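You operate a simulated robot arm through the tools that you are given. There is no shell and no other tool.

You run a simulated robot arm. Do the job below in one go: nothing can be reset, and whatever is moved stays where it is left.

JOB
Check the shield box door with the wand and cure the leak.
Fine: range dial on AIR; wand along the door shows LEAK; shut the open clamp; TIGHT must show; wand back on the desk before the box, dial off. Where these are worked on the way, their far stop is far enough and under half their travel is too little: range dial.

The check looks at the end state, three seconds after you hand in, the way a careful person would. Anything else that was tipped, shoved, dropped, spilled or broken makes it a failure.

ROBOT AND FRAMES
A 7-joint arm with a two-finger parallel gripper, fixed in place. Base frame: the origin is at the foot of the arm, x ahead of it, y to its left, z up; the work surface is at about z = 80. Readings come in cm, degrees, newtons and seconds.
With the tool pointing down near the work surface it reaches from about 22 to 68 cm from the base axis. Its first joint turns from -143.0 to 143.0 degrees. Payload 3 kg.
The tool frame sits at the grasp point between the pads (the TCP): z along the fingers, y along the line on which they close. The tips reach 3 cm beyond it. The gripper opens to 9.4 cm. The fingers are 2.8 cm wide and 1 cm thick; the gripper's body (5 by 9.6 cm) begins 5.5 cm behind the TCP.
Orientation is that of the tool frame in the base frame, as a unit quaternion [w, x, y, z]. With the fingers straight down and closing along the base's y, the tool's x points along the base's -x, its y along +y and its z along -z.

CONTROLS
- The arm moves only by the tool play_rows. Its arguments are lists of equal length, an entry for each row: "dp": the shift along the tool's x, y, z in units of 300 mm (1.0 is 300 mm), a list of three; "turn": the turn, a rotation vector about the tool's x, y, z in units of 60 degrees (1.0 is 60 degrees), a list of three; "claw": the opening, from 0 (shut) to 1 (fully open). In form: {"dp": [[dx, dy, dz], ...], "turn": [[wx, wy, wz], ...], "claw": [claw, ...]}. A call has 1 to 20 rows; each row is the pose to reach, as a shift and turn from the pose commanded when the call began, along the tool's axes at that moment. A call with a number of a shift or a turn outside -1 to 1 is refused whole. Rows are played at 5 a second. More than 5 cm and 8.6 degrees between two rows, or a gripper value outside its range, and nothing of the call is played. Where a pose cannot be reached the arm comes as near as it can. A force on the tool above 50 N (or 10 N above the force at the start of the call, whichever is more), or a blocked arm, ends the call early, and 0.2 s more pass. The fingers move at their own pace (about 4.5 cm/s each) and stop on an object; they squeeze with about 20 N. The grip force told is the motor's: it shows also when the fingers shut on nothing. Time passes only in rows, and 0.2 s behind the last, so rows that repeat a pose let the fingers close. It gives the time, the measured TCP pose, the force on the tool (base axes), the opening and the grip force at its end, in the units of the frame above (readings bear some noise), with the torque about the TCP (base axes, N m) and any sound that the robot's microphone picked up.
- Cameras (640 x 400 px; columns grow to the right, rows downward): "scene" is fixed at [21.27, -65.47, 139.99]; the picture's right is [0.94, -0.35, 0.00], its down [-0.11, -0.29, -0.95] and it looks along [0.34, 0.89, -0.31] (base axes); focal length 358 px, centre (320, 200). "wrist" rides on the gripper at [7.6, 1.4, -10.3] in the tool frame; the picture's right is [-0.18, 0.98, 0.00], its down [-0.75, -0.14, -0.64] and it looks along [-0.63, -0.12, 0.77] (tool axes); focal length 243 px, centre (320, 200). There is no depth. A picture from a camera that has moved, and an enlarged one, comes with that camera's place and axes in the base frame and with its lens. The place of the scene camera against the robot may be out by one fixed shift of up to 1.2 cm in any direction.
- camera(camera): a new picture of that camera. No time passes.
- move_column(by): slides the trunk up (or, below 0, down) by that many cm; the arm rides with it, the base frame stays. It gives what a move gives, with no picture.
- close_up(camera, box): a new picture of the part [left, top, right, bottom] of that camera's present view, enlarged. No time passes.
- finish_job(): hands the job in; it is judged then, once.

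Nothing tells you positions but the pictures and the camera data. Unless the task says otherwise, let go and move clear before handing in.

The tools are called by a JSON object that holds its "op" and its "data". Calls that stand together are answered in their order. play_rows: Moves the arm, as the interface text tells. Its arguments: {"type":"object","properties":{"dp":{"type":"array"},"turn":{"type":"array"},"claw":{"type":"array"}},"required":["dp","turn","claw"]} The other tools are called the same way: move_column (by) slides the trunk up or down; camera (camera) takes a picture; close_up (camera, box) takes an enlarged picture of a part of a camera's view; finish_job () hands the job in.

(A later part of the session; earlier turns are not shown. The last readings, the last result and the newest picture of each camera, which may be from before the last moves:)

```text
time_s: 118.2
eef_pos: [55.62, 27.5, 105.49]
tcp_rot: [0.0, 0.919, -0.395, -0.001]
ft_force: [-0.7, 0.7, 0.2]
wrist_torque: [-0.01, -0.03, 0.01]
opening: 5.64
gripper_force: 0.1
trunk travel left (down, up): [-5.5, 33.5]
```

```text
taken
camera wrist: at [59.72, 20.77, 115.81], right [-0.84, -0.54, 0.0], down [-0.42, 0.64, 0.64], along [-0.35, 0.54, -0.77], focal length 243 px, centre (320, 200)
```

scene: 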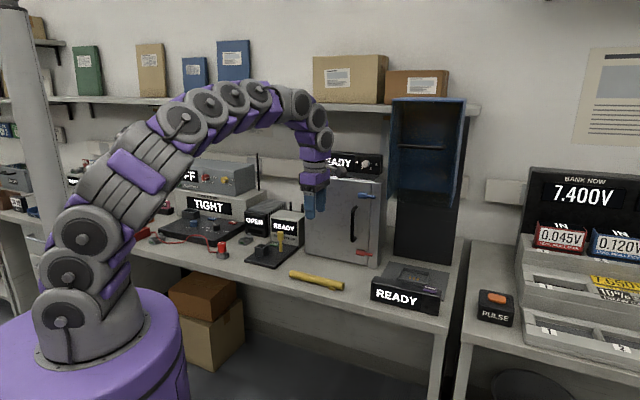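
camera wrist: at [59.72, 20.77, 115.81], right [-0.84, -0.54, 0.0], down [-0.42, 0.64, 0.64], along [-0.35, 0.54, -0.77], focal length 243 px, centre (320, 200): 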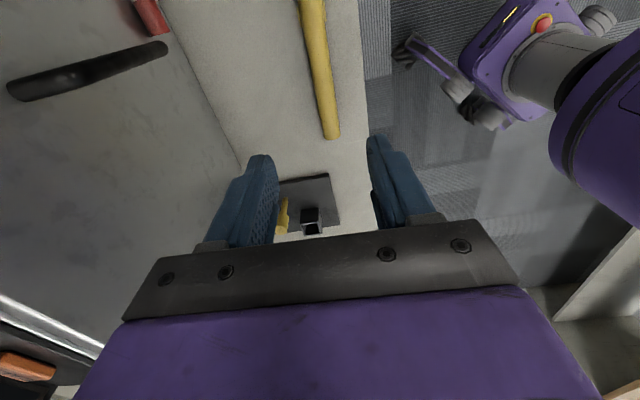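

The wand is in place and the red clamp is closed. Now back to the dial to turn it from AIR to OFF.

{"op": "play_rows", "data": {"dp": [[-0.126, -0.006, 0], [-0.252, -0.013, 0], [-0.378, -0.019, 0], [-0.503, -0.025, 0], [-0.629, -0.032, 0], [-0.755, -0.038, 0]], "turn": [[0, 0, 0.13], [0, 0, 0.26], [0, 0, 0.395], [0, 0, 0.53], [0, 0, 0.66], [0, 0, 0.79]], "claw": [0.6, 0.6, 0.6, 0.6, 0.6, 0.6]}}

{"op": "play_rows", "data": {"dp": [[-0.09, 0.088, 0], [-0.18, 0.177, 0], [-0.27, 0.265, 0], [-0.36, 0.353, 0], [-0.45, 0.442, 0], [-0.54, 0.53, 0], [-0.54, 0.53, 0]], "turn": [[0, 0, 0.13], [0, 0, 0.26], [0, 0, 0.395], [0, 0, 0.53], [0, 0, 0.66], [0, 0, 0.79], [0, 0, 0.79]], "claw": [0.6, 0.6, 0.6, 0.6, 0.6, 0.6, 0.6]}}

{"op": "camera", "data": {"camera": "scene"}}

```text
time_s: 119.7
eef_pos: [40.49, 44.52, 105.39]
tcp_rot: [-0.001, -0.682, 0.732, 0.001]
ft_force: [0.3, 1.0, 0.3]
wrist_torque: [-0.01, 0.01, -0.02]
opening: 5.67
gripper_force: 0.0
trunk travel left (down, up): [-5.5, 33.5]
```

```text
time_s: 121.4
eef_pos: [28.72, 41.79, 103.51]
tcp_rot: [-0.062, -0.258, 0.958, 0.107]
ft_force: [-0.6, -0.1, -1.1]
wrist_torque: [0.01, 0.01, 0.0]
opening: 5.63
gripper_force: 0.0
out of reach, approached as far as the arm can: row 3, 4, 5, 6, 7
trunk travel left (down, up): [-5.5, 33.5]
stopped in row 7: the arm was blocked; the commanded pose is now the measured one
```

```text
taken
```

scene: 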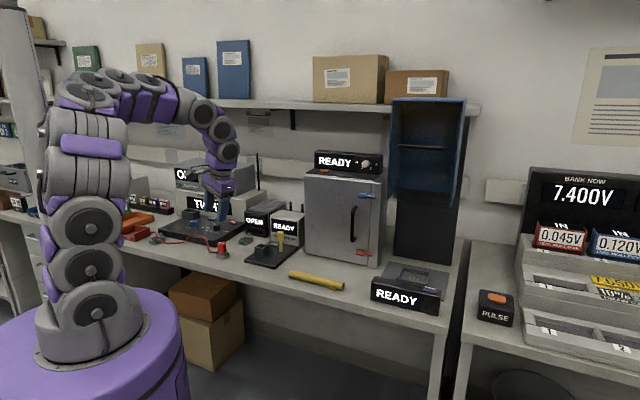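

The wrist reached a joint limit at this yaw. I'll turn back to a higher yaw, where it has range, level the tool and re-plan the strokes.

{"op": "play_rows", "data": {"dp": [[0, 0, 0], [0, 0, 0], [0, 0, 0], [0, 0, 0], [0, 0, 0], [0, 0, 0], [0, 0, 0]], "turn": [[0, 0, -0.13], [0, 0, -0.26], [0, 0, -0.39], [0, 0, -0.52], [0, 0, -0.65], [0, 0, -0.78], [0, 0, -0.78]], "claw": [0.6, 0.6, 0.6, 0.6, 0.6, 0.6, 0.6]}}

{"op": "camera", "data": {"camera": "wrist"}}

{"op": "camera", "data": {"camera": "scene"}}

```text
time_s: 123.0
eef_pos: [29.37, 41.72, 103.24]
tcp_rot: [-0.017, -0.61, 0.782, 0.127]
ft_force: [-0.2, -0.2, 0.3]
wrist_torque: [-0.01, 0.02, 0.0]
opening: 5.65
gripper_force: 0.1
trunk travel left (down, up): [-5.5, 33.5]
```

```text
taken
camera wrist: at [27.75, 32.65, 112.52], right [-0.89, 0.4, 0.24], down [0.44, 0.58, 0.69], along [0.14, 0.71, -0.69], focal length 243 px, centre (320, 200)
```

wrist: 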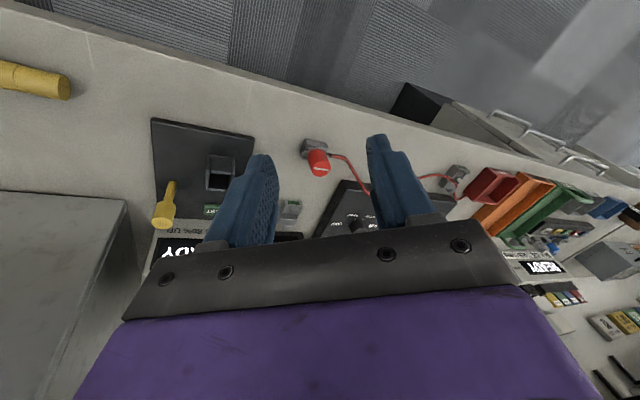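

```text
taken
```

scene: 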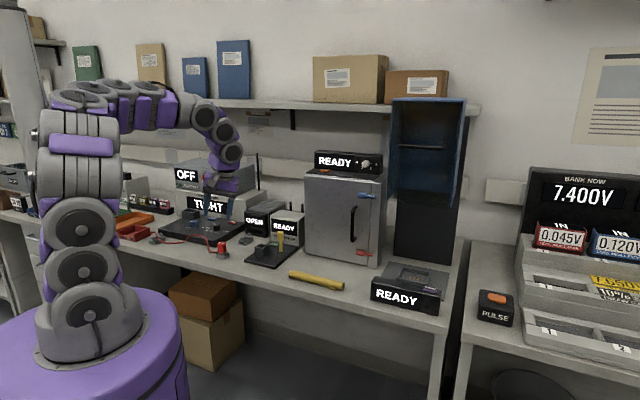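

{"op": "play_rows", "data": {"dp": [[0, 0, 0], [0, 0, 0], [0, 0, 0]], "turn": [[0.106, 0.062, 0], [0.2117, 0.124, 0], [0.2117, 0.124, 0]], "claw": [0.6, 0.6, 0.6]}}

```text
time_s: 124.0
eef_pos: [30.07, 40.51, 101.63]
tcp_rot: [-0.022, -0.603, 0.797, 0.005]
ft_force: [-0.1, -0.1, -0.5]
wrist_torque: [-0.01, 0.01, -0.01]
opening: 5.64
gripper_force: 0.1
trunk travel left (down, up): [-5.5, 33.5]
stopped in row 3: the arm was blocked; the commanded pose is now the measured one
```

{"op": "play_rows", "data": {"dp": [[-0.1, 0.04, -0.03], [-0.2, 0.08, -0.06], [-0.31, 0.123, -0.067], [-0.41, 0.164, -0.067], [-0.52, 0.205, -0.067], [-0.62, 0.246, -0.067], [-0.62, 0.246, -0.067]], "turn": [[0, 0, 0], [0, 0, 0], [0, 0, 0], [0, 0, 0], [0, 0, 0], [0, 0, 0], [0, 0, 0]], "claw": [0.6, 0.6, 0.6, 0.6, 0.6, 0.6, 0.6]}}

{"op": "camera", "data": {"camera": "scene"}}

```text
time_s: 125.6
eef_pos: [27.91, 58.2, 103.61]
tcp_rot: [-0.015, -0.611, 0.792, 0.007]
ft_force: [-0.6, -0.4, 0.2]
wrist_torque: [-0.03, -0.02, 0.03]
opening: 5.63
gripper_force: 0.1
out of reach, approached as far as the arm can: row 6, 7
trunk travel left (down, up): [-5.5, 33.5]
```

```text
taken
```

scene: 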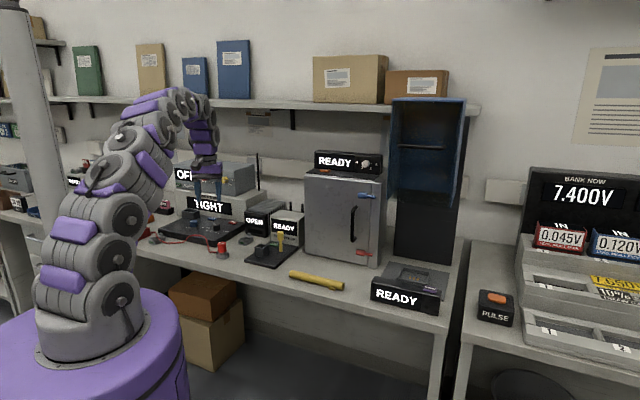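

The wrist flipped during the 90° tilt, so its free yaw range is now on the opposite side. The gripper is symmetric, so I'll turn it about 170° and work the dial with the camera on the far side.

{"op": "play_rows", "data": {"dp": [[0.03, 0, -0.03], [0.05, 0, -0.06], [0.05, 0, -0.1], [0.05, 0, -0.1], [0.05, 0, -0.1], [0.05, 0, -0.1], [0.05, 0, -0.1], [0.05, 0, -0.1]], "turn": [[0, 0, -0.12], [0, 0, -0.24], [0, 0, -0.36], [0, 0, -0.48], [0, 0, -0.6], [0, 0, -0.72], [0, 0, -0.84], [0, 0, -0.96]], "claw": [0.6, 0.6, 0.6, 0.6, 0.6, 0.6, 0.6, 0.6]}}

{"op": "camera", "data": {"camera": "scene"}}

```text
time_s: 127.4
eef_pos: [27.6, 56.87, 106.37]
tcp_rot: [0.013, 0.915, -0.403, -0.01]
ft_force: [-0.2, -0.5, -0.7]
wrist_torque: [0.02, -0.05, 0.0]
opening: 5.66
gripper_force: 0.1
trunk travel left (down, up): [-5.5, 33.5]
```

```text
taken
```

scene: 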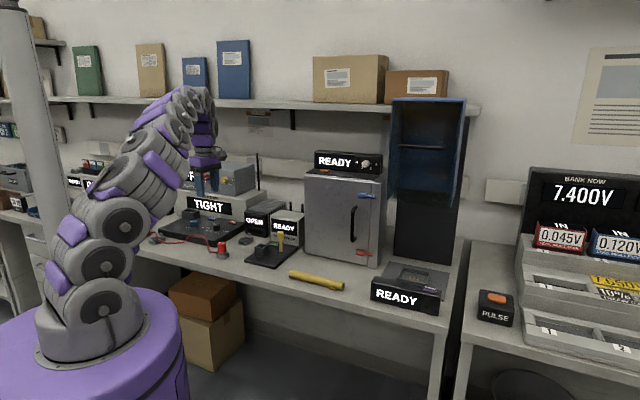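

{"op": "play_rows", "data": {"dp": [[0, 0, 0], [0, 0, 0], [0, 0, 0], [0, 0, 0], [0, 0, 0], [0, 0, 0], [0, 0, 0], [0, 0, 0]], "turn": [[0, 0, -0.12], [0, 0, -0.24], [0, 0, -0.36], [0, 0, -0.48], [0, 0, -0.6], [0, 0, -0.72], [0, 0, -0.84], [0, 0, -0.96]], "claw": [0.6, 0.6, 0.6, 0.6, 0.6, 0.6, 0.6, 0.6]}}

{"op": "camera", "data": {"camera": "scene"}}

```text
time_s: 129.2
eef_pos: [27.78, 57.02, 106.49]
tcp_rot: [0.005, 0.996, 0.088, -0.015]
ft_force: [0.9, 0.4, -0.5]
wrist_torque: [0.02, 0.02, 0.0]
opening: 5.64
gripper_force: 0.1
trunk travel left (down, up): [-5.5, 33.5]
```

```text
taken
```

scene: 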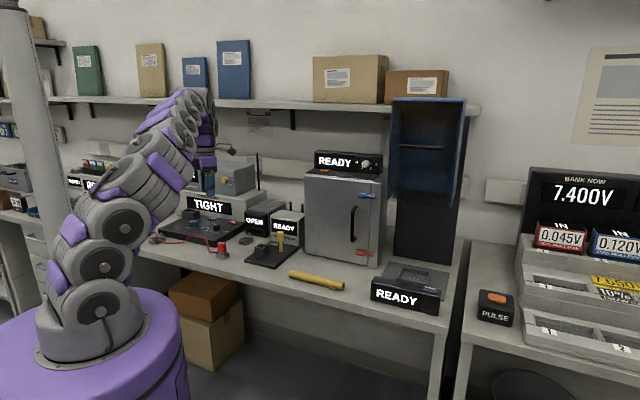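

{"op": "play_rows", "data": {"dp": [[0, 0, 0], [0, 0, 0]], "turn": [[0.007, 0.029, 0], [0.007, 0.029, 0]], "claw": [0.6, 0.6]}}

{"op": "play_rows", "data": {"dp": [[0, 0, 0], [0, 0, 0], [0, 0, 0], [0, 0, 0], [0, 0, 0]], "turn": [[0, 0, -0.12], [0, 0, -0.24], [0, 0, -0.36], [0, 0, -0.467], [0, 0, -0.467]], "claw": [0.6, 0.6, 0.6, 0.6, 0.6]}}

{"op": "camera", "data": {"camera": "wrist"}}

{"op": "camera", "data": {"camera": "scene"}}

```text
time_s: 129.8
eef_pos: [27.71, 56.96, 106.45]
tcp_rot: [0.002, 0.996, 0.087, 0.0]
ft_force: [-0.9, 1.0, 0.1]
wrist_torque: [-0.02, -0.02, 0.01]
opening: 5.64
gripper_force: 0.1
trunk travel left (down, up): [-5.5, 33.5]
```

```text
time_s: 131.0
eef_pos: [27.68, 57.04, 106.63]
tcp_rot: [0.001, 0.945, 0.326, 0.001]
ft_force: [0.0, 0.1, -0.8]
wrist_torque: [0.02, 0.02, 0.0]
opening: 5.65
gripper_force: 0.1
trunk travel left (down, up): [-5.5, 33.5]
```

```text
taken
camera wrist: at [34.39, 60.4, 116.83], right [0.46, -0.89, 0.0], down [-0.68, -0.35, 0.64], along [-0.57, -0.3, -0.77], focal length 243 px, centre (320, 200)
```

wrist: 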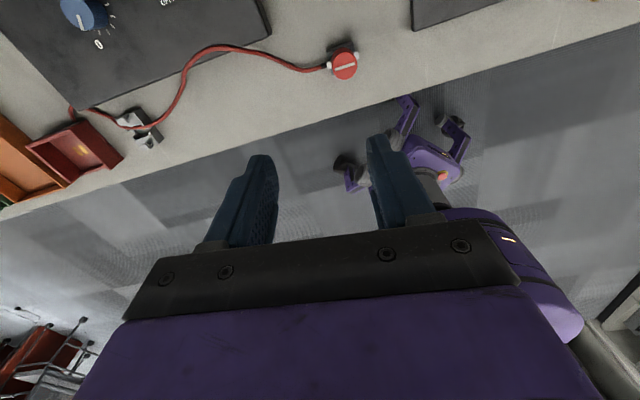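

```text
taken
```

scene: 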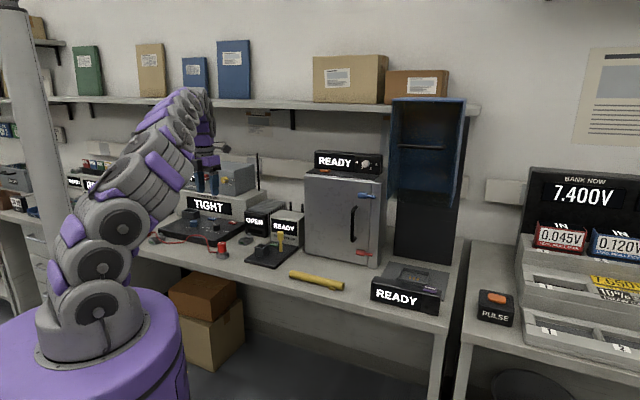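

{"op": "play_rows", "data": {"dp": [[0, 0, 0], [0, 0, 0], [0, 0, 0], [0, 0, 0], [0, 0, 0]], "turn": [[0, 0.125, 0], [0, 0.25, 0], [0, 0.375, 0], [0, 0.5, 0], [0, 0.5, 0]], "claw": [0.6, 0.6, 0.6, 0.6, 0.6]}}

{"op": "play_rows", "data": {"dp": [[0.068, -0.083, 0.039], [0.136, -0.167, 0.078], [0.203, -0.25, 0.118], [0.271, -0.334, 0.157], [0.339, -0.417, 0.196], [0.3, -0.417, 0.26], [0.24, -0.417, 0.368], [0.18, -0.417, 0.476], [0.139, -0.417, 0.545], [0.139, -0.417, 0.545]], "turn": [[0, 0, 0], [0, 0, 0], [0, 0, 0], [0, 0, 0], [0, 0, 0], [0, 0, 0], [0, 0, 0], [0, 0, 0], [0, 0, 0], [0, 0, 0]], "claw": [0.6, 0.6, 0.6, 0.6, 0.6, 0.6, 0.6, 0.6, 0.6, 0.6]}}

{"op": "camera", "data": {"camera": "wrist"}}

{"op": "camera", "data": {"camera": "scene"}}

```text
time_s: 132.4
eef_pos: [35.84, 52.33, 105.09]
tcp_rot: [-0.067, 0.939, 0.244, 0.233]
ft_force: [0.4, -0.9, 0.0]
wrist_torque: [0.01, 0.02, 0.03]
opening: 5.64
gripper_force: 0.0
trunk travel left (down, up): [-5.5, 33.5]
stopped in row 5: the arm was blocked; the commanded pose is now the measured one
```

```text
time_s: 134.6
eef_pos: [35.62, 60.92, 97.25]
tcp_rot: [-0.068, 0.936, 0.249, 0.241]
ft_force: [0.3, 0.3, 0.9]
wrist_torque: [0.02, 0.01, 0.01]
opening: 5.63
gripper_force: 0.0
out of reach, approached as far as the arm can: row 3, 4, 5, 6, 7, 8, 9, 10
trunk travel left (down, up): [-5.5, 33.5]
```

```text
taken
camera wrist: at [37.78, 60.32, 109.94], right [0.35, -0.93, -0.1], down [-0.91, -0.36, 0.2], along [-0.22, 0.02, -0.98], focal length 243 px, centre (320, 200)
```

wrist: 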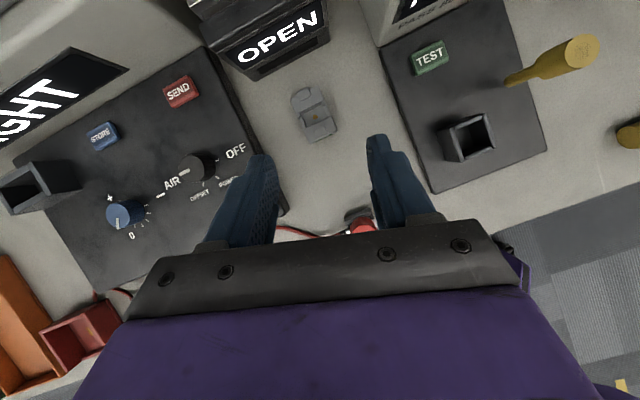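

```text
taken
```

scene: 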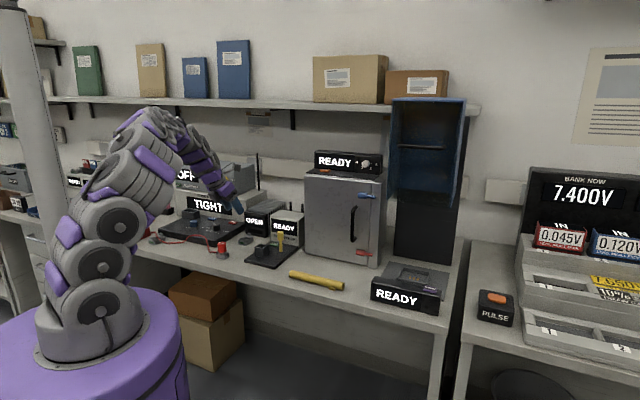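

The posture is at another joint limit. I'll level out and retreat to where the arm had a clean arch, then re-approach.

{"op": "play_rows", "data": {"dp": [[-0.02, 0.02, -0.14], [0.0, 0.12, -0.2], [0.02, 0.23, -0.262], [0.04, 0.34, -0.262], [0.06, 0.45, -0.262], [0.071, 0.54, -0.262], [0.071, 0.54, -0.262]], "turn": [[0, -0.09, 0], [0, -0.18, 0], [0, -0.27, 0], [0, -0.36, 0], [0, -0.44, 0], [0, -0.483, 0], [0, -0.483, 0]], "claw": [0.6, 0.6, 0.6, 0.6, 0.6, 0.6, 0.6]}}

{"op": "camera", "data": {"camera": "scene"}}

```text
time_s: 136.2
eef_pos: [42.11, 45.67, 105.65]
tcp_rot: [-0.003, 0.966, 0.258, -0.003]
ft_force: [0.7, 0.2, -0.3]
wrist_torque: [0.03, -0.02, 0.0]
opening: 5.63
gripper_force: 0.1
trunk travel left (down, up): [-5.5, 33.5]
```

```text
taken
```

scene: 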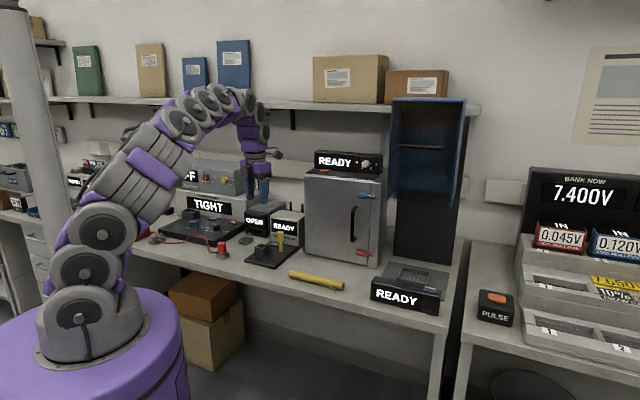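

{"op": "play_rows", "data": {"dp": [[-0.022, -0.13, 0], [-0.043, -0.26, 0], [-0.065, -0.389, 0], [-0.087, -0.519, 0], [-0.108, -0.648, 0], [-0.13, -0.778, 0], [-0.13, -0.778, 0]], "turn": [[0, 0, -0.055], [0, 0, -0.11], [0, 0, -0.165], [0, 0, -0.22], [0, 0, -0.275], [0, 0, -0.333], [0, 0, -0.333]], "claw": [0.6, 0.6, 0.6, 0.6, 0.6, 0.6, 0.6]}}

{"op": "camera", "data": {"camera": "scene"}}

{"op": "camera", "data": {"camera": "wrist"}}

```text
time_s: 137.8
eef_pos: [25.59, 61.8, 107.16]
tcp_rot: [-0.004, 0.907, 0.421, -0.002]
ft_force: [-0.2, 0.4, -0.6]
wrist_torque: [-0.02, 0.05, -0.01]
opening: 5.62
gripper_force: 0.1
out of reach, approached as far as the arm can: row 5, 6, 7
trunk travel left (down, up): [-5.5, 33.5]
```

```text
taken
```

scene: 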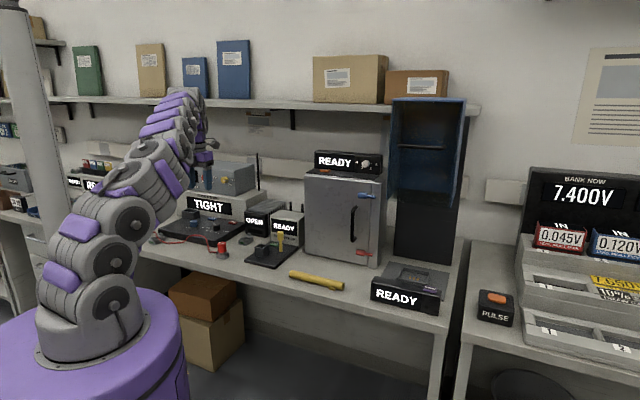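

```text
taken
camera wrist: at [31.44, 66.51, 117.45], right [0.63, -0.77, -0.01], down [-0.59, -0.49, 0.64], along [-0.5, -0.4, -0.77], focal length 243 px, centre (320, 200)
```

wrist: 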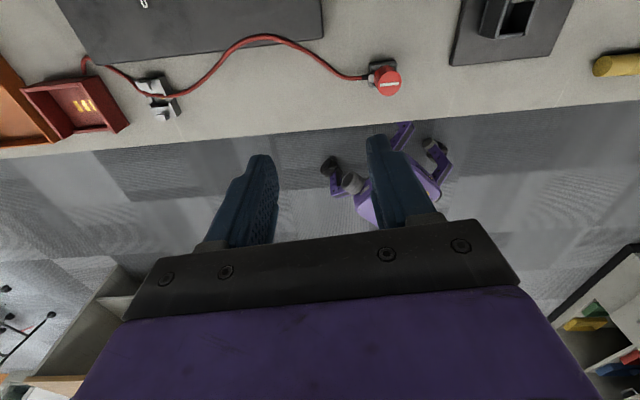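

The remaining problem is only reach at this height. I'll descend before tilting outward.

{"op": "play_rows", "data": {"dp": [[0, 0, 0.11], [0, 0, 0.22], [0, 0, 0.333], [0, 0, 0.333], [0, 0, 0.333], [0, 0, 0.333], [0, 0, 0.333], [0, 0, 0.333]], "turn": [[0, 0, 0], [0, 0, 0], [0, 0, 0], [0, 0.125, 0], [0, 0.25, 0], [0, 0.375, 0], [0, 0.5, 0], [0, 0.5, 0]], "claw": [0.6, 0.6, 0.6, 0.6, 0.6, 0.6, 0.6, 0.6]}}

{"op": "camera", "data": {"camera": "wrist"}}

{"op": "camera", "data": {"camera": "scene"}}

```text
time_s: 139.6
eef_pos: [25.56, 62.05, 97.23]
tcp_rot: [-0.112, 0.876, 0.407, 0.233]
ft_force: [-0.1, -0.3, 0.5]
wrist_torque: [0.0, 0.0, 0.01]
opening: 5.63
gripper_force: 0.1
trunk travel left (down, up): [-5.5, 33.5]
```

```text
taken
camera wrist: at [27.52, 62.01, 109.81], right [0.65, -0.75, -0.1], down [-0.73, -0.66, 0.18], along [-0.2, -0.04, -0.98], focal length 243 px, centre (320, 200)
```

wrist: 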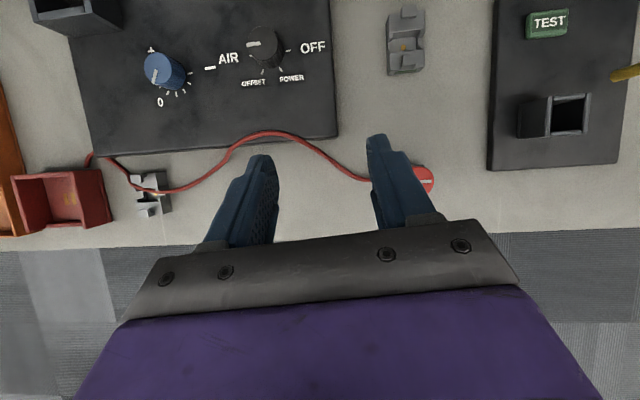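

```text
taken
```

scene: 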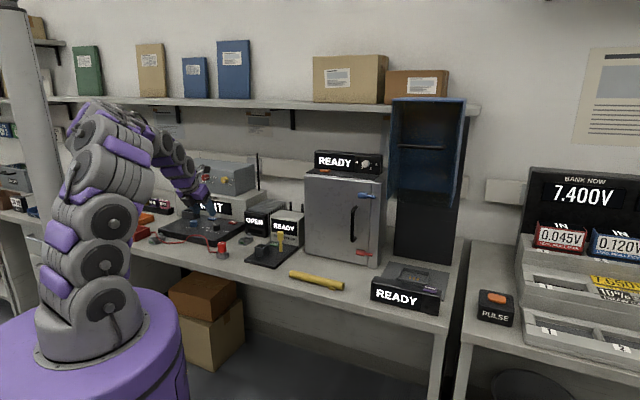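

Now I have a clear overhead view; the pointer is at AIR. I'll move to hover above the knob.

{"op": "play_rows", "data": {"dp": [[0.06, -0.04, 0.06], [0.12, -0.081, 0.15], [0.18, -0.122, 0.26], [0.239, -0.162, 0.359], [0.239, -0.162, 0.359]], "turn": [[-0.02, 0, 0.036], [-0.04, 0, 0.072], [-0.062, 0, 0.108], [-0.083, 0, 0.144], [-0.083, 0, 0.144]], "claw": [0.6, 0.6, 0.6, 0.6, 0.6]}}

{"op": "camera", "data": {"camera": "wrist"}}

{"op": "close_up", "data": {"camera": "scene", "box": [180, 180, 250, 240]}}

```text
time_s: 140.8
eef_pos: [30.22, 64.79, 95.96]
tcp_rot: [-0.095, 0.904, 0.34, 0.241]
ft_force: [0.4, -0.2, 0.2]
wrist_torque: [0.0, 0.0, 0.02]
opening: 5.63
gripper_force: 0.0
out of reach, approached as far as the arm can: row 2, 3, 4, 5
trunk travel left (down, up): [-5.5, 33.5]
```

```text
taken
camera wrist: at [32.26, 64.55, 108.8], right [0.53, -0.84, -0.1], down [-0.82, -0.54, 0.18], along [-0.2, -0.01, -0.98], focal length 243 px, centre (320, 200)
```

wrist: 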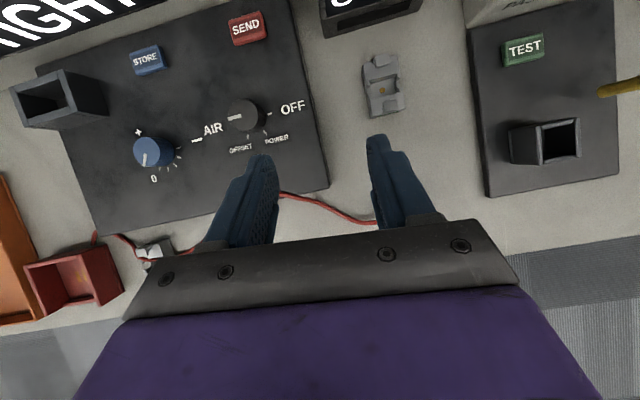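

```text
6.67 times, centred on (215, 210) of scene
camera zoom: at [21.27, -65.47, 139.99], right [0.94, -0.35, 0.0], down [-0.11, -0.29, -0.95], along [0.34, 0.89, -0.31], focal length 2389 px, centre (1020, 133)
```

zoom: 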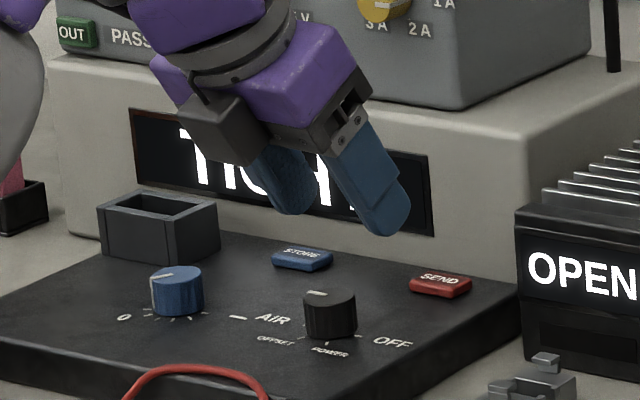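

{"op": "play_rows", "data": {"dp": [[0, 0, 0], [0, 0, 0], [0, 0, 0], [0, 0, 0], [0, 0, 0]], "turn": [[0.056, 0, -0.098], [0.112, 0, -0.195], [0.169, 0, -0.293], [0.225, 0, -0.39], [0.225, 0, -0.39]], "claw": [0.6, 0.6, 0.6, 0.6, 0.6]}}

{"op": "play_rows", "data": {"dp": [[0.06, 0, 0.08], [0.1, 0, 0.16], [0.16, 0, 0.22], [0.22, 0, 0.28], [0.22, 0, 0.28]], "turn": [[0, 0, 0], [0, 0, 0], [0, 0, 0], [0, 0, 0], [0, 0, 0]], "claw": [0.6, 0.6, 0.6, 0.6, 0.6]}}

{"op": "camera", "data": {"camera": "wrist"}}

{"op": "camera", "data": {"camera": "scene"}}

```text
time_s: 142.0
eef_pos: [30.55, 64.77, 96.58]
tcp_rot: [-0.146, 0.806, 0.532, 0.216]
ft_force: [0.6, -0.9, -0.7]
wrist_torque: [-0.02, -0.01, -0.01]
opening: 5.65
gripper_force: 0.1
trunk travel left (down, up): [-5.5, 33.5]
```

```text
time_s: 143.2
eef_pos: [32.44, 70.2, 93.62]
tcp_rot: [-0.146, 0.806, 0.532, 0.215]
ft_force: [1.1, -0.2, -1.3]
wrist_torque: [-0.03, 0.02, 0.0]
opening: 5.65
gripper_force: 0.1
out of reach, approached as far as the arm can: row 3, 4, 5
trunk travel left (down, up): [-5.5, 33.5]
```

```text
taken
camera wrist: at [34.27, 70.72, 106.34], right [0.84, -0.53, -0.1], down [-0.51, -0.84, 0.18], along [-0.18, -0.1, -0.98], focal length 243 px, centre (320, 200)
```

wrist: 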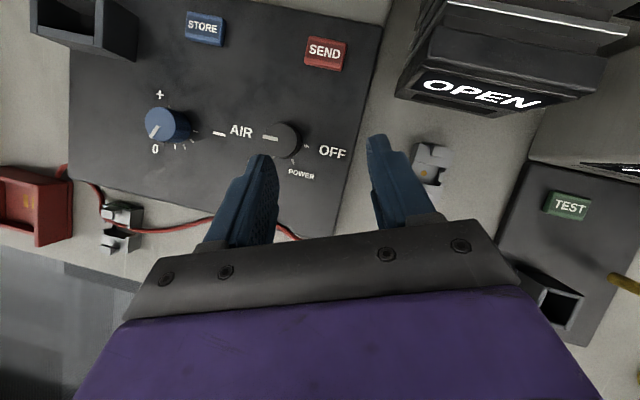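

```text
taken
```

scene: 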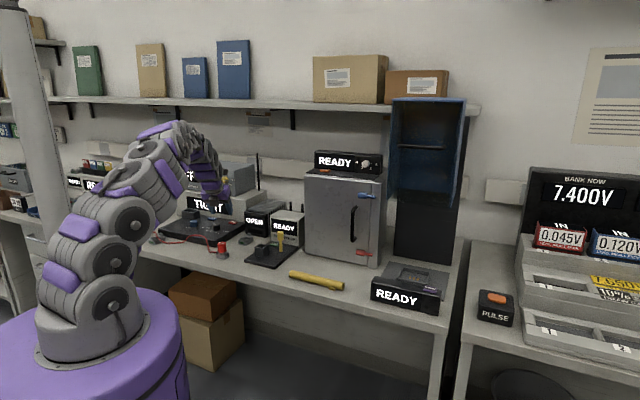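

{"op": "play_rows", "data": {"dp": [[0, -0.06, 0.04], [0.002, -0.119, 0.08], [0.005, -0.119, 0.143], [0.005, -0.119, 0.143]], "turn": [[0, 0, 0], [0, 0, 0], [0, 0, 0], [0, 0, 0]], "claw": [0.6, 0.6, 0.6, 0.6]}}

{"op": "camera", "data": {"camera": "wrist"}}

```text
time_s: 144.2
eef_pos: [30.27, 70.39, 92.97]
tcp_rot: [-0.145, 0.806, 0.532, 0.215]
ft_force: [0.5, -0.2, -0.3]
wrist_torque: [0.01, -0.03, -0.01]
opening: 5.63
gripper_force: 0.0
out of reach, approached as far as the arm can: row 1, 2, 3, 4
trunk travel left (down, up): [-5.5, 33.5]
```

```text
taken
camera wrist: at [32.04, 70.91, 105.64], right [0.84, -0.53, -0.1], down [-0.51, -0.84, 0.18], along [-0.18, -0.1, -0.98], focal length 243 px, centre (320, 200)
```

wrist: 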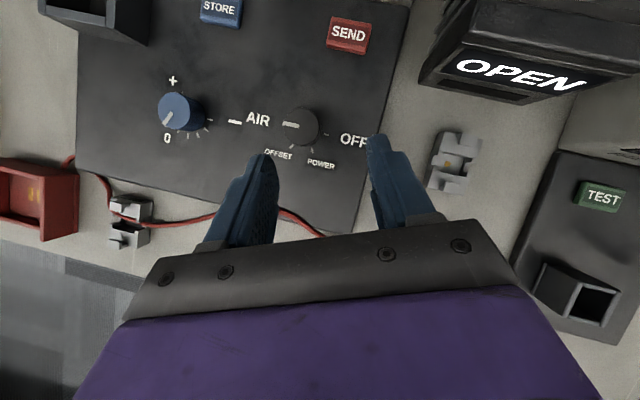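

The flipped wrist limits extension when the fingers are steep. A flatter approach (60° tilt) should extend better, so I'll tilt further.

{"op": "play_rows", "data": {"dp": [[0, 0, -0.03], [0, 0, -0.06], [0, 0, -0.06], [0, 0, -0.06], [0, 0, -0.06]], "turn": [[0, 0.125, 0], [0, 0.25, 0], [0, 0.375, 0], [0, 0.5, 0], [0, 0.5, 0]], "claw": [0.6, 0.6, 0.6, 0.6, 0.6]}}

{"op": "camera", "data": {"camera": "wrist"}}

{"op": "camera", "data": {"camera": "scene"}}

```text
time_s: 145.4
eef_pos: [26.87, 69.49, 93.14]
tcp_rot: [-0.27, 0.748, 0.514, 0.322]
ft_force: [-0.2, 0.6, 0.1]
wrist_torque: [0.0, 0.0, -0.02]
opening: 5.64
gripper_force: 0.1
out of reach, approached as far as the arm can: row 3, 4
trunk travel left (down, up): [-5.5, 33.5]
```

```text
taken
camera wrist: at [28.2, 65.92, 105.52], right [0.88, -0.43, -0.21], down [-0.46, -0.87, -0.14], along [-0.12, 0.23, -0.97], focal length 243 px, centre (320, 200)
```

wrist: 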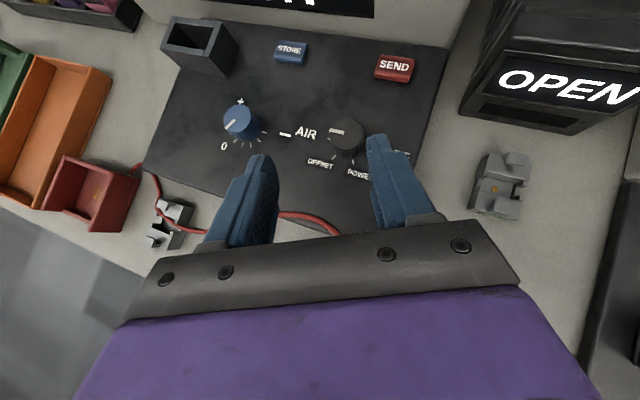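

```text
taken
```

scene: 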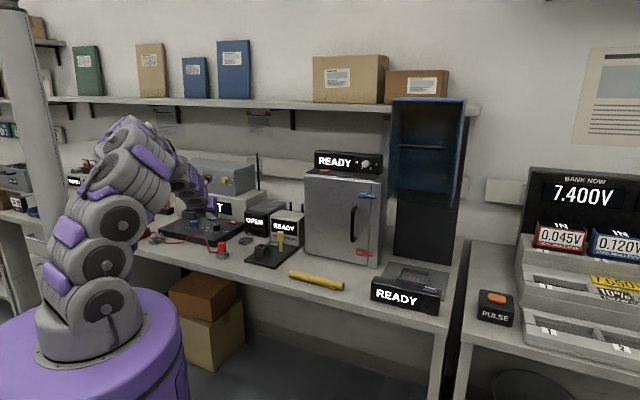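

{"op": "play_rows", "data": {"dp": [[0, 0, 0], [0, 0, 0], [0, 0, 0]], "turn": [[0, 0.08, 0], [0, 0.16, 0], [0, 0.16, 0]], "claw": [0.6, 0.6, 0.6]}}

```text
time_s: 146.2
eef_pos: [29.73, 69.5, 94.77]
tcp_rot: [-0.317, 0.685, 0.452, 0.476]
ft_force: [-1.0, -0.8, 0.2]
wrist_torque: [0.0, -0.01, -0.02]
opening: 5.64
gripper_force: 0.1
out of reach, approached as far as the arm can: row 1
trunk travel left (down, up): [-5.5, 33.5]
```

That jumped to a 70° tilt cleanly. I'll try approaching the knob in this posture.

{"op": "play_rows", "data": {"dp": [[-0.036, -0.016, 0.056], [-0.072, -0.033, 0.112], [-0.109, -0.049, 0.169], [-0.109, -0.049, 0.169]], "turn": [[0, 0, 0], [0, 0, 0], [0, 0, 0], [0, 0, 0]], "claw": [0.6, 0.6, 0.6, 0.6]}}

{"op": "camera", "data": {"camera": "wrist"}}

{"op": "camera", "data": {"camera": "scene"}}

```text
time_s: 147.2
eef_pos: [29.73, 72.44, 90.75]
tcp_rot: [-0.318, 0.685, 0.451, 0.475]
ft_force: [-0.7, -0.1, 0.3]
wrist_torque: [-0.01, -0.01, 0.02]
opening: 5.62
gripper_force: 0.0
out of reach, approached as far as the arm can: row 3, 4
trunk travel left (down, up): [-5.5, 33.5]
```

```text
taken
camera wrist: at [28.3, 65.29, 101.48], right [0.88, -0.44, -0.18], down [-0.47, -0.74, -0.48], along [0.08, 0.51, -0.86], focal length 243 px, centre (320, 200)
```

wrist: 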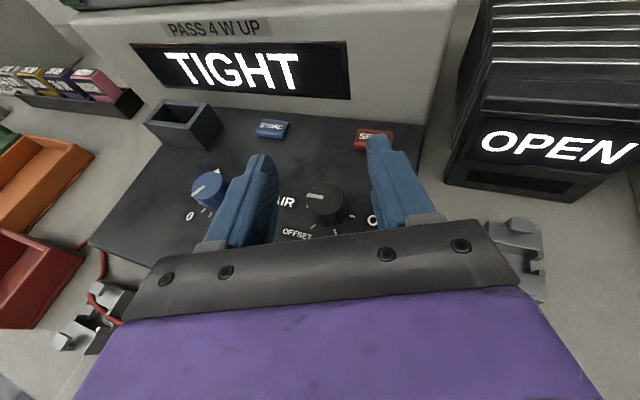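

```text
taken
```

scene: 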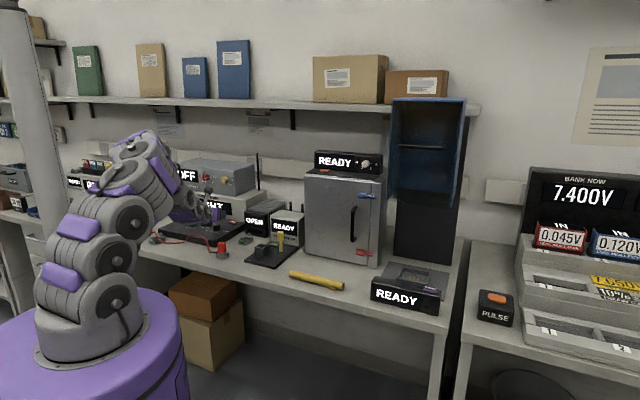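

{"op": "play_rows", "data": {"dp": [[0.03, -0.01, 0.01], [0.055, -0.02, 0.02], [0.079, -0.018, 0.02], [0.079, -0.018, 0.02]], "turn": [[0, 0, 0], [0, 0, 0], [0, 0, 0], [0, 0, 0]], "claw": [0.6, 0.6, 0.6, 0.6]}}

```text
time_s: 148.2
eef_pos: [29.25, 73.19, 91.76]
tcp_rot: [-0.318, 0.686, 0.451, 0.475]
ft_force: [0.3, 0.8, 0.3]
wrist_torque: [-0.01, 0.0, 0.03]
opening: 5.63
gripper_force: 0.1
out of reach, approached as far as the arm can: row 1, 2, 3, 4
trunk travel left (down, up): [-5.5, 33.5]
```

{"op": "move_column", "data": {"by": -4}}

{"op": "camera", "data": {"camera": "wrist"}}

{"op": "close_up", "data": {"camera": "scene", "box": [170, 180, 250, 240]}}

```text
time_s: 149.0
eef_pos: [29.26, 73.3, 87.79]
tcp_rot: [-0.319, 0.685, 0.452, 0.474]
ft_force: [1.1, 0.1, 0.5]
wrist_torque: [0.01, -0.01, 0.01]
opening: 5.64
gripper_force: 0.0
trunk travel left (down, up): [-1.5, 37.5]
```

```text
taken
camera wrist: at [27.85, 66.03, 98.49], right [0.88, -0.44, -0.18], down [-0.47, -0.74, -0.48], along [0.08, 0.51, -0.86], focal length 243 px, centre (320, 200)
```

wrist: 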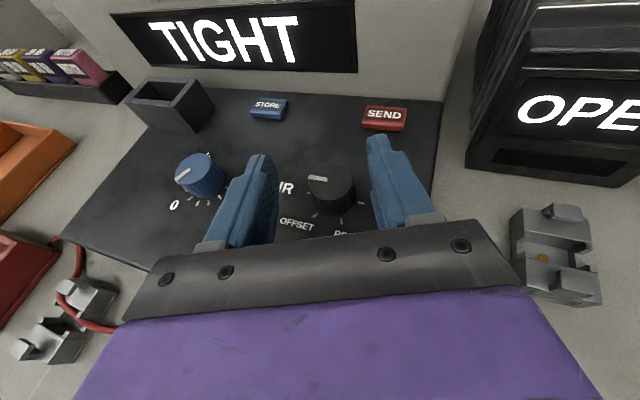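

```text
6.67 times, centred on (210, 210) of scene
camera zoom: at [21.27, -65.47, 139.99], right [0.94, -0.35, 0.0], down [-0.11, -0.29, -0.95], along [0.34, 0.89, -0.31], focal length 2389 px, centre (1053, 133)
```

zoom: 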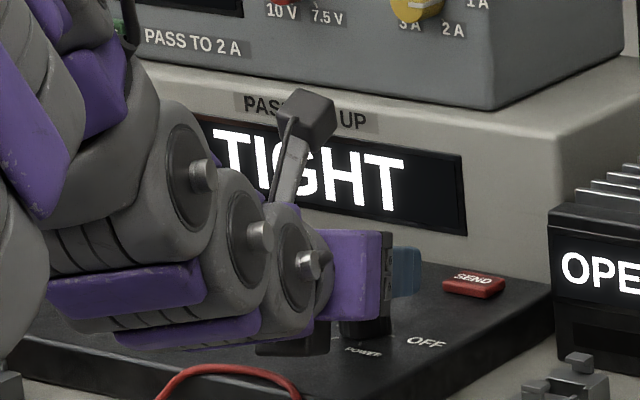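

{"op": "move_column", "data": {"by": -1.4}}

{"op": "play_rows", "data": {"dp": [[0.003, 0.008, 0.01], [0.006, 0.015, 0.02], [0.006, 0.015, 0.02]], "turn": [[0, 0, 0], [0, 0, 0], [0, 0, 0]], "claw": [0.6, 0.6, 0.6]}}

{"op": "camera", "data": {"camera": "wrist"}}

{"op": "close_up", "data": {"camera": "scene", "box": [190, 200, 250, 240]}}

```text
time_s: 149.6
eef_pos: [29.37, 73.24, 86.41]
tcp_rot: [-0.319, 0.685, 0.451, 0.475]
ft_force: [0.7, -0.1, 0.3]
wrist_torque: [-0.01, -0.01, 0.06]
opening: 5.67
gripper_force: 0.0
trunk travel left (down, up): [-0.1, 38.9]
```

```text
time_s: 150.4
eef_pos: [29.61, 73.36, 86.3]
tcp_rot: [-0.32, 0.686, 0.452, 0.473]
ft_force: [0.7, -0.8, -0.3]
wrist_torque: [0.04, 0.0, -0.02]
opening: 5.66
gripper_force: 0.1
out of reach, approached as far as the arm can: row 2, 3
trunk travel left (down, up): [-0.1, 38.9]
```

```text
taken
camera wrist: at [28.21, 66.14, 96.97], right [0.88, -0.44, -0.18], down [-0.47, -0.74, -0.48], along [0.07, 0.51, -0.86], focal length 243 px, centre (320, 200)
```

wrist: 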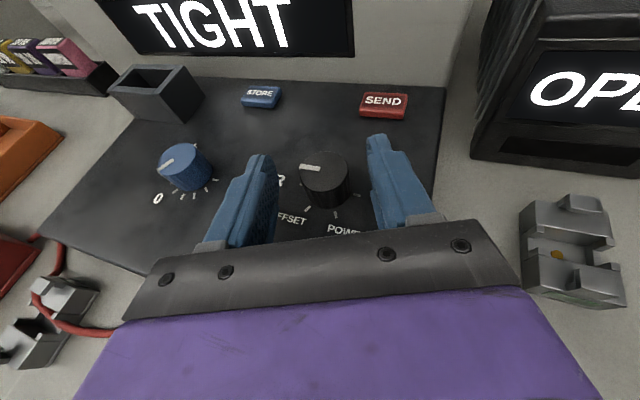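

```text
10.00 times, centred on (220, 220) of scene
camera zoom: at [21.27, -65.47, 139.99], right [0.94, -0.35, 0.0], down [-0.11, -0.29, -0.95], along [0.34, 0.89, -0.31], focal length 3584 px, centre (1320, 0)
```

zoom: 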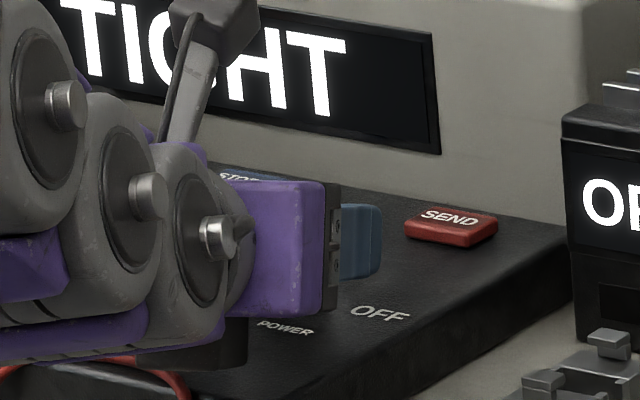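

The fingers straddle the knob well. I'll close on it.

{"op": "play_rows", "data": {"dp": [[0, 0, 0], [0, 0, 0], [0, 0, 0], [0, 0, 0], [0, 0, 0]], "turn": [[0, 0, 0], [0, 0, 0], [0, 0, 0], [0, 0, 0], [0, 0, 0]], "claw": [0.4, 0.2, 0.1, 0, 0]}}

{"op": "camera", "data": {"camera": "wrist"}}

```text
time_s: 151.6
eef_pos: [29.74, 73.24, 86.2]
tcp_rot: [-0.32, 0.686, 0.451, 0.473]
ft_force: [9.9, -0.9, 0.0]
wrist_torque: [-0.19, -0.66, -0.18]
opening: 2.95
gripper_force: 44.5
trunk travel left (down, up): [-0.1, 38.9]
```

```text
taken
camera wrist: at [28.34, 66.09, 96.97], right [0.88, -0.44, -0.18], down [-0.47, -0.74, -0.48], along [0.08, 0.51, -0.86], focal length 243 px, centre (320, 200)
```

wrist: 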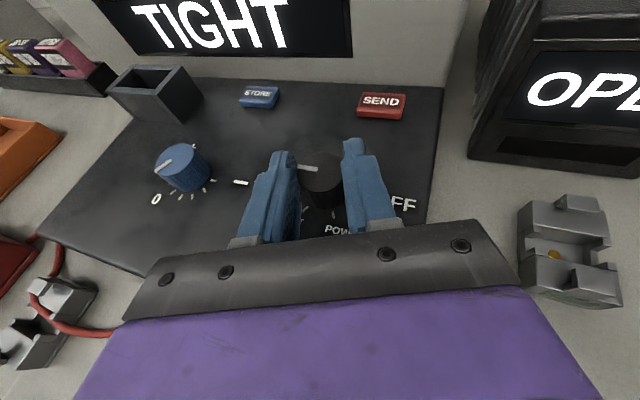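

Gripped (2.95 cm). Now I'll turn 30° counter-clockwise about the knob axis.

{"op": "play_rows", "data": {"dp": [[0.0002, 0.008, 0.0005], [0.0007, 0.0159, 0.002], [0.0016, 0.0235, 0.0044], [0.0028, 0.0307, 0.0077], [0.0028, 0.0307, 0.0077]], "turn": [[0.1175, 0, -0.0428], [0.235, 0, -0.0855], [0.3525, 0, -0.128], [0.47, 0, -0.171], [0.47, 0, -0.171]], "claw": [0, 0, 0, 0, 0]}}

{"op": "camera", "data": {"camera": "wrist"}}

{"op": "camera", "data": {"camera": "scene"}}

```text
time_s: 152.8
eef_pos: [30.74, 73.05, 86.15]
tcp_rot: [-0.433, 0.545, 0.611, 0.377]
ft_force: [11.3, -11.2, -6.1]
wrist_torque: [0.54, -0.27, -0.14]
opening: 3.0
gripper_force: 45.2
trunk travel left (down, up): [-0.1, 38.9]
```

```text
taken
camera wrist: at [32.94, 66.16, 96.89], right [0.98, 0.06, -0.18], down [-0.04, -0.87, -0.49], along [-0.19, 0.49, -0.85], focal length 243 px, centre (320, 200)
```

wrist: 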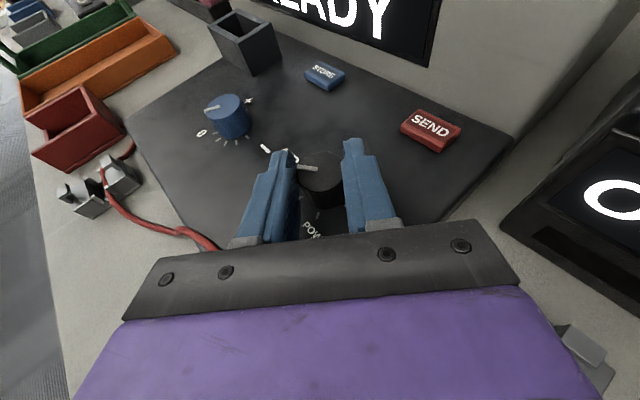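

```text
taken
```

scene: 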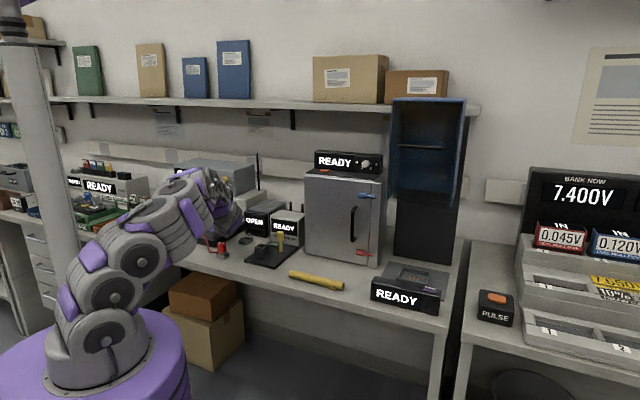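

{"op": "play_rows", "data": {"dp": [[0.0001, 0.0067, 0.0003], [0.0005, 0.0133, 0.0014], [0.0011, 0.0197, 0.0031], [0.002, 0.0259, 0.0054], [0.002, 0.0259, 0.0054]], "turn": [[0.098, 0, -0.0356], [0.196, 0, -0.0713], [0.294, 0, -0.107], [0.392, 0, -0.1425], [0.392, 0, -0.1425]], "claw": [0, 0, 0, 0, 0]}}

{"op": "camera", "data": {"camera": "wrist"}}

{"op": "camera", "data": {"camera": "scene"}}

```text
time_s: 154.0
eef_pos: [31.37, 73.38, 86.24]
tcp_rot: [-0.506, 0.397, 0.715, 0.275]
ft_force: [11.1, -14.7, -8.6]
wrist_torque: [-0.03, -0.5, 0.01]
opening: 2.98
gripper_force: 44.7
trunk travel left (down, up): [-0.1, 38.9]
```

```text
taken
camera wrist: at [36.34, 68.04, 96.83], right [0.86, 0.47, -0.18], down [0.33, -0.81, -0.49], along [-0.38, 0.36, -0.85], focal length 243 px, centre (320, 200)
```

wrist: 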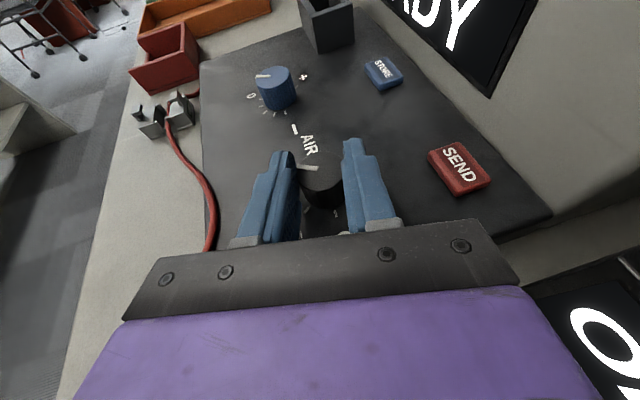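

```text
taken
```

scene: 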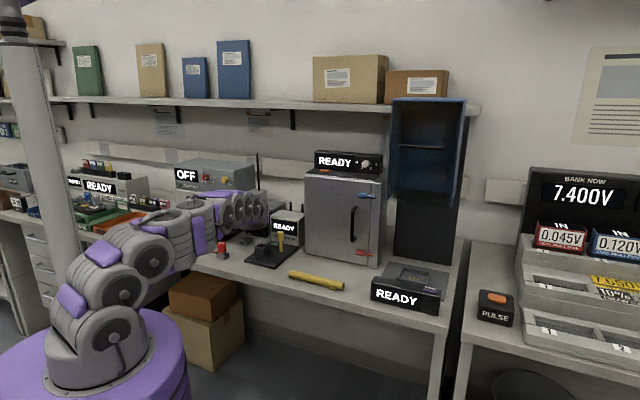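

{"op": "close_up", "data": {"camera": "scene", "box": [150, 190, 280, 280]}}

```text
4.44 times, centred on (215, 235) of scene
camera zoom: at [21.27, -65.47, 139.99], right [0.94, -0.35, 0.0], down [-0.11, -0.29, -0.95], along [0.34, 0.89, -0.31], focal length 1593 px, centre (787, 44)
```

zoom: 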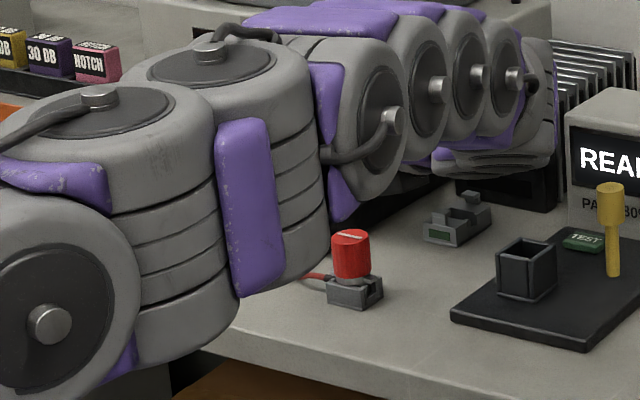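

The dial has turned about 55° so far. I'll open, swing back around the knob without lifting, and regrip.

{"op": "play_rows", "data": {"dp": [[0, 0, 0], [0, 0, 0], [0, 0, 0], [0.0002, -0.008, 0.0005], [0.0007, -0.0159, 0.002], [0.0016, -0.0235, 0.0044], [0.0028, -0.0307, 0.0077], [0.0043, -0.0374, 0.0118], [0.0061, -0.0435, 0.0168], [0.0081, -0.0489, 0.0224], [0.0081, -0.0489, 0.0224]], "turn": [[0, 0, 0], [0, 0, 0], [0, 0, 0], [-0.1164, 0, 0.0424], [-0.2328, 0, 0.0847], [-0.3492, 0, 0.127], [-0.4655, 0, 0.1693], [-0.5819, 0, 0.2117], [-0.6983, 0, 0.254], [-0.8147, 0, 0.2964], [-0.8147, 0, 0.2964]], "claw": [0.6, 0.6, 0.6, 0.6, 0.6, 0.6, 0.6, 0.6, 0.6, 0.6, 0.6]}}

{"op": "camera", "data": {"camera": "wrist"}}

```text
time_s: 156.4
eef_pos: [29.63, 73.17, 86.21]
tcp_rot: [-0.33, 0.674, 0.469, 0.466]
ft_force: [0.1, -0.2, 0.4]
wrist_torque: [-0.05, 0.03, 0.0]
opening: 5.66
gripper_force: 0.1
out of reach, approached as far as the arm can: row 7
trunk travel left (down, up): [-0.1, 38.9]
```

```text
taken
camera wrist: at [28.53, 65.89, 96.95], right [0.9, -0.39, -0.18], down [-0.43, -0.76, -0.48], along [0.05, 0.51, -0.86], focal length 243 px, centre (320, 200)
```

wrist: 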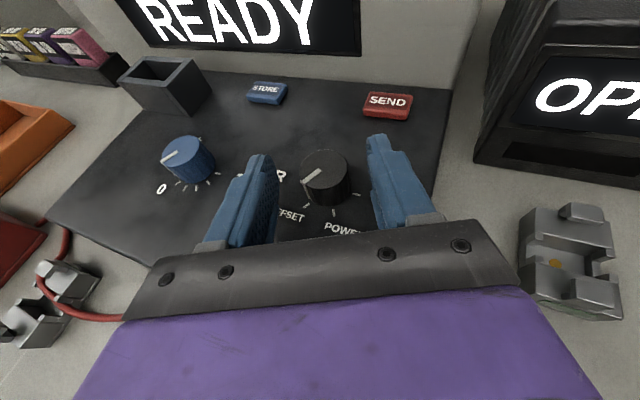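

{"op": "play_rows", "data": {"dp": [[0, 0, 0], [0, 0, 0], [0, 0, 0], [0, 0, 0], [0, 0, 0], [0.0002, 0.008, 0.0005], [0.0007, 0.0159, 0.002], [0.0016, 0.0235, 0.0044], [0.0028, 0.0307, 0.0077], [0.0043, 0.0374, 0.0118], [0.0061, 0.0435, 0.0168], [0.0081, 0.0489, 0.0224]], "turn": [[0, 0, 0], [0, 0, 0], [0, 0, 0], [0, 0, 0], [0, 0, 0], [0.1164, 0, -0.0424], [0.2328, 0, -0.0847], [0.3492, 0, -0.127], [0.4655, 0, -0.1693], [0.5819, 0, -0.2117], [0.6983, 0, -0.254], [0.8147, 0, -0.2964]], "claw": [0.4, 0.2, 0.1, 0, 0, 0, 0, 0, 0, 0, 0, 0]}}

{"op": "play_rows", "data": {"dp": [[0, 0, 0], [0, 0, 0], [0, 0, 0], [0.0002, -0.008, 0.0005], [0.0007, -0.0159, 0.002], [0.0016, -0.0235, 0.0044], [0.0028, -0.0307, 0.0077], [0.0043, -0.0374, 0.0118], [0.0061, -0.0435, 0.0168], [0.0081, -0.0489, 0.0224], [0.0081, -0.0489, 0.0224]], "turn": [[0, 0, 0], [0, 0, 0], [0, 0, 0], [-0.1164, 0, 0.0424], [-0.2328, 0, 0.0847], [-0.3492, 0, 0.127], [-0.4655, 0, 0.1693], [-0.5819, 0, 0.2117], [-0.6983, 0, 0.254], [-0.8147, 0, 0.2964], [-0.8147, 0, 0.2964]], "claw": [0.6, 0.6, 0.6, 0.6, 0.6, 0.6, 0.6, 0.6, 0.6, 0.6, 0.6]}}

{"op": "camera", "data": {"camera": "wrist"}}

```text
time_s: 159.0
eef_pos: [31.48, 73.36, 86.2]
tcp_rot: [-0.506, 0.398, 0.715, 0.274]
ft_force: [10.3, -16.5, -17.5]
wrist_torque: [0.59, -0.24, 0.04]
opening: 2.94
gripper_force: 44.6
trunk travel left (down, up): [-0.1, 38.9]
```

```text
time_s: 161.4
eef_pos: [29.55, 73.18, 86.24]
tcp_rot: [-0.33, 0.674, 0.468, 0.467]
ft_force: [0.4, 0.5, 0.0]
wrist_torque: [-0.03, -0.02, -0.02]
opening: 5.63
gripper_force: 0.0
trunk travel left (down, up): [-0.1, 38.9]
```

```text
taken
camera wrist: at [28.47, 65.88, 96.93], right [0.9, -0.4, -0.18], down [-0.43, -0.76, -0.48], along [0.05, 0.51, -0.86], focal length 243 px, centre (320, 200)
```

wrist: 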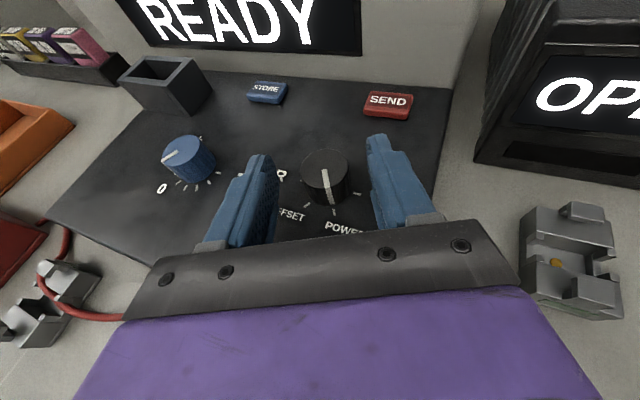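

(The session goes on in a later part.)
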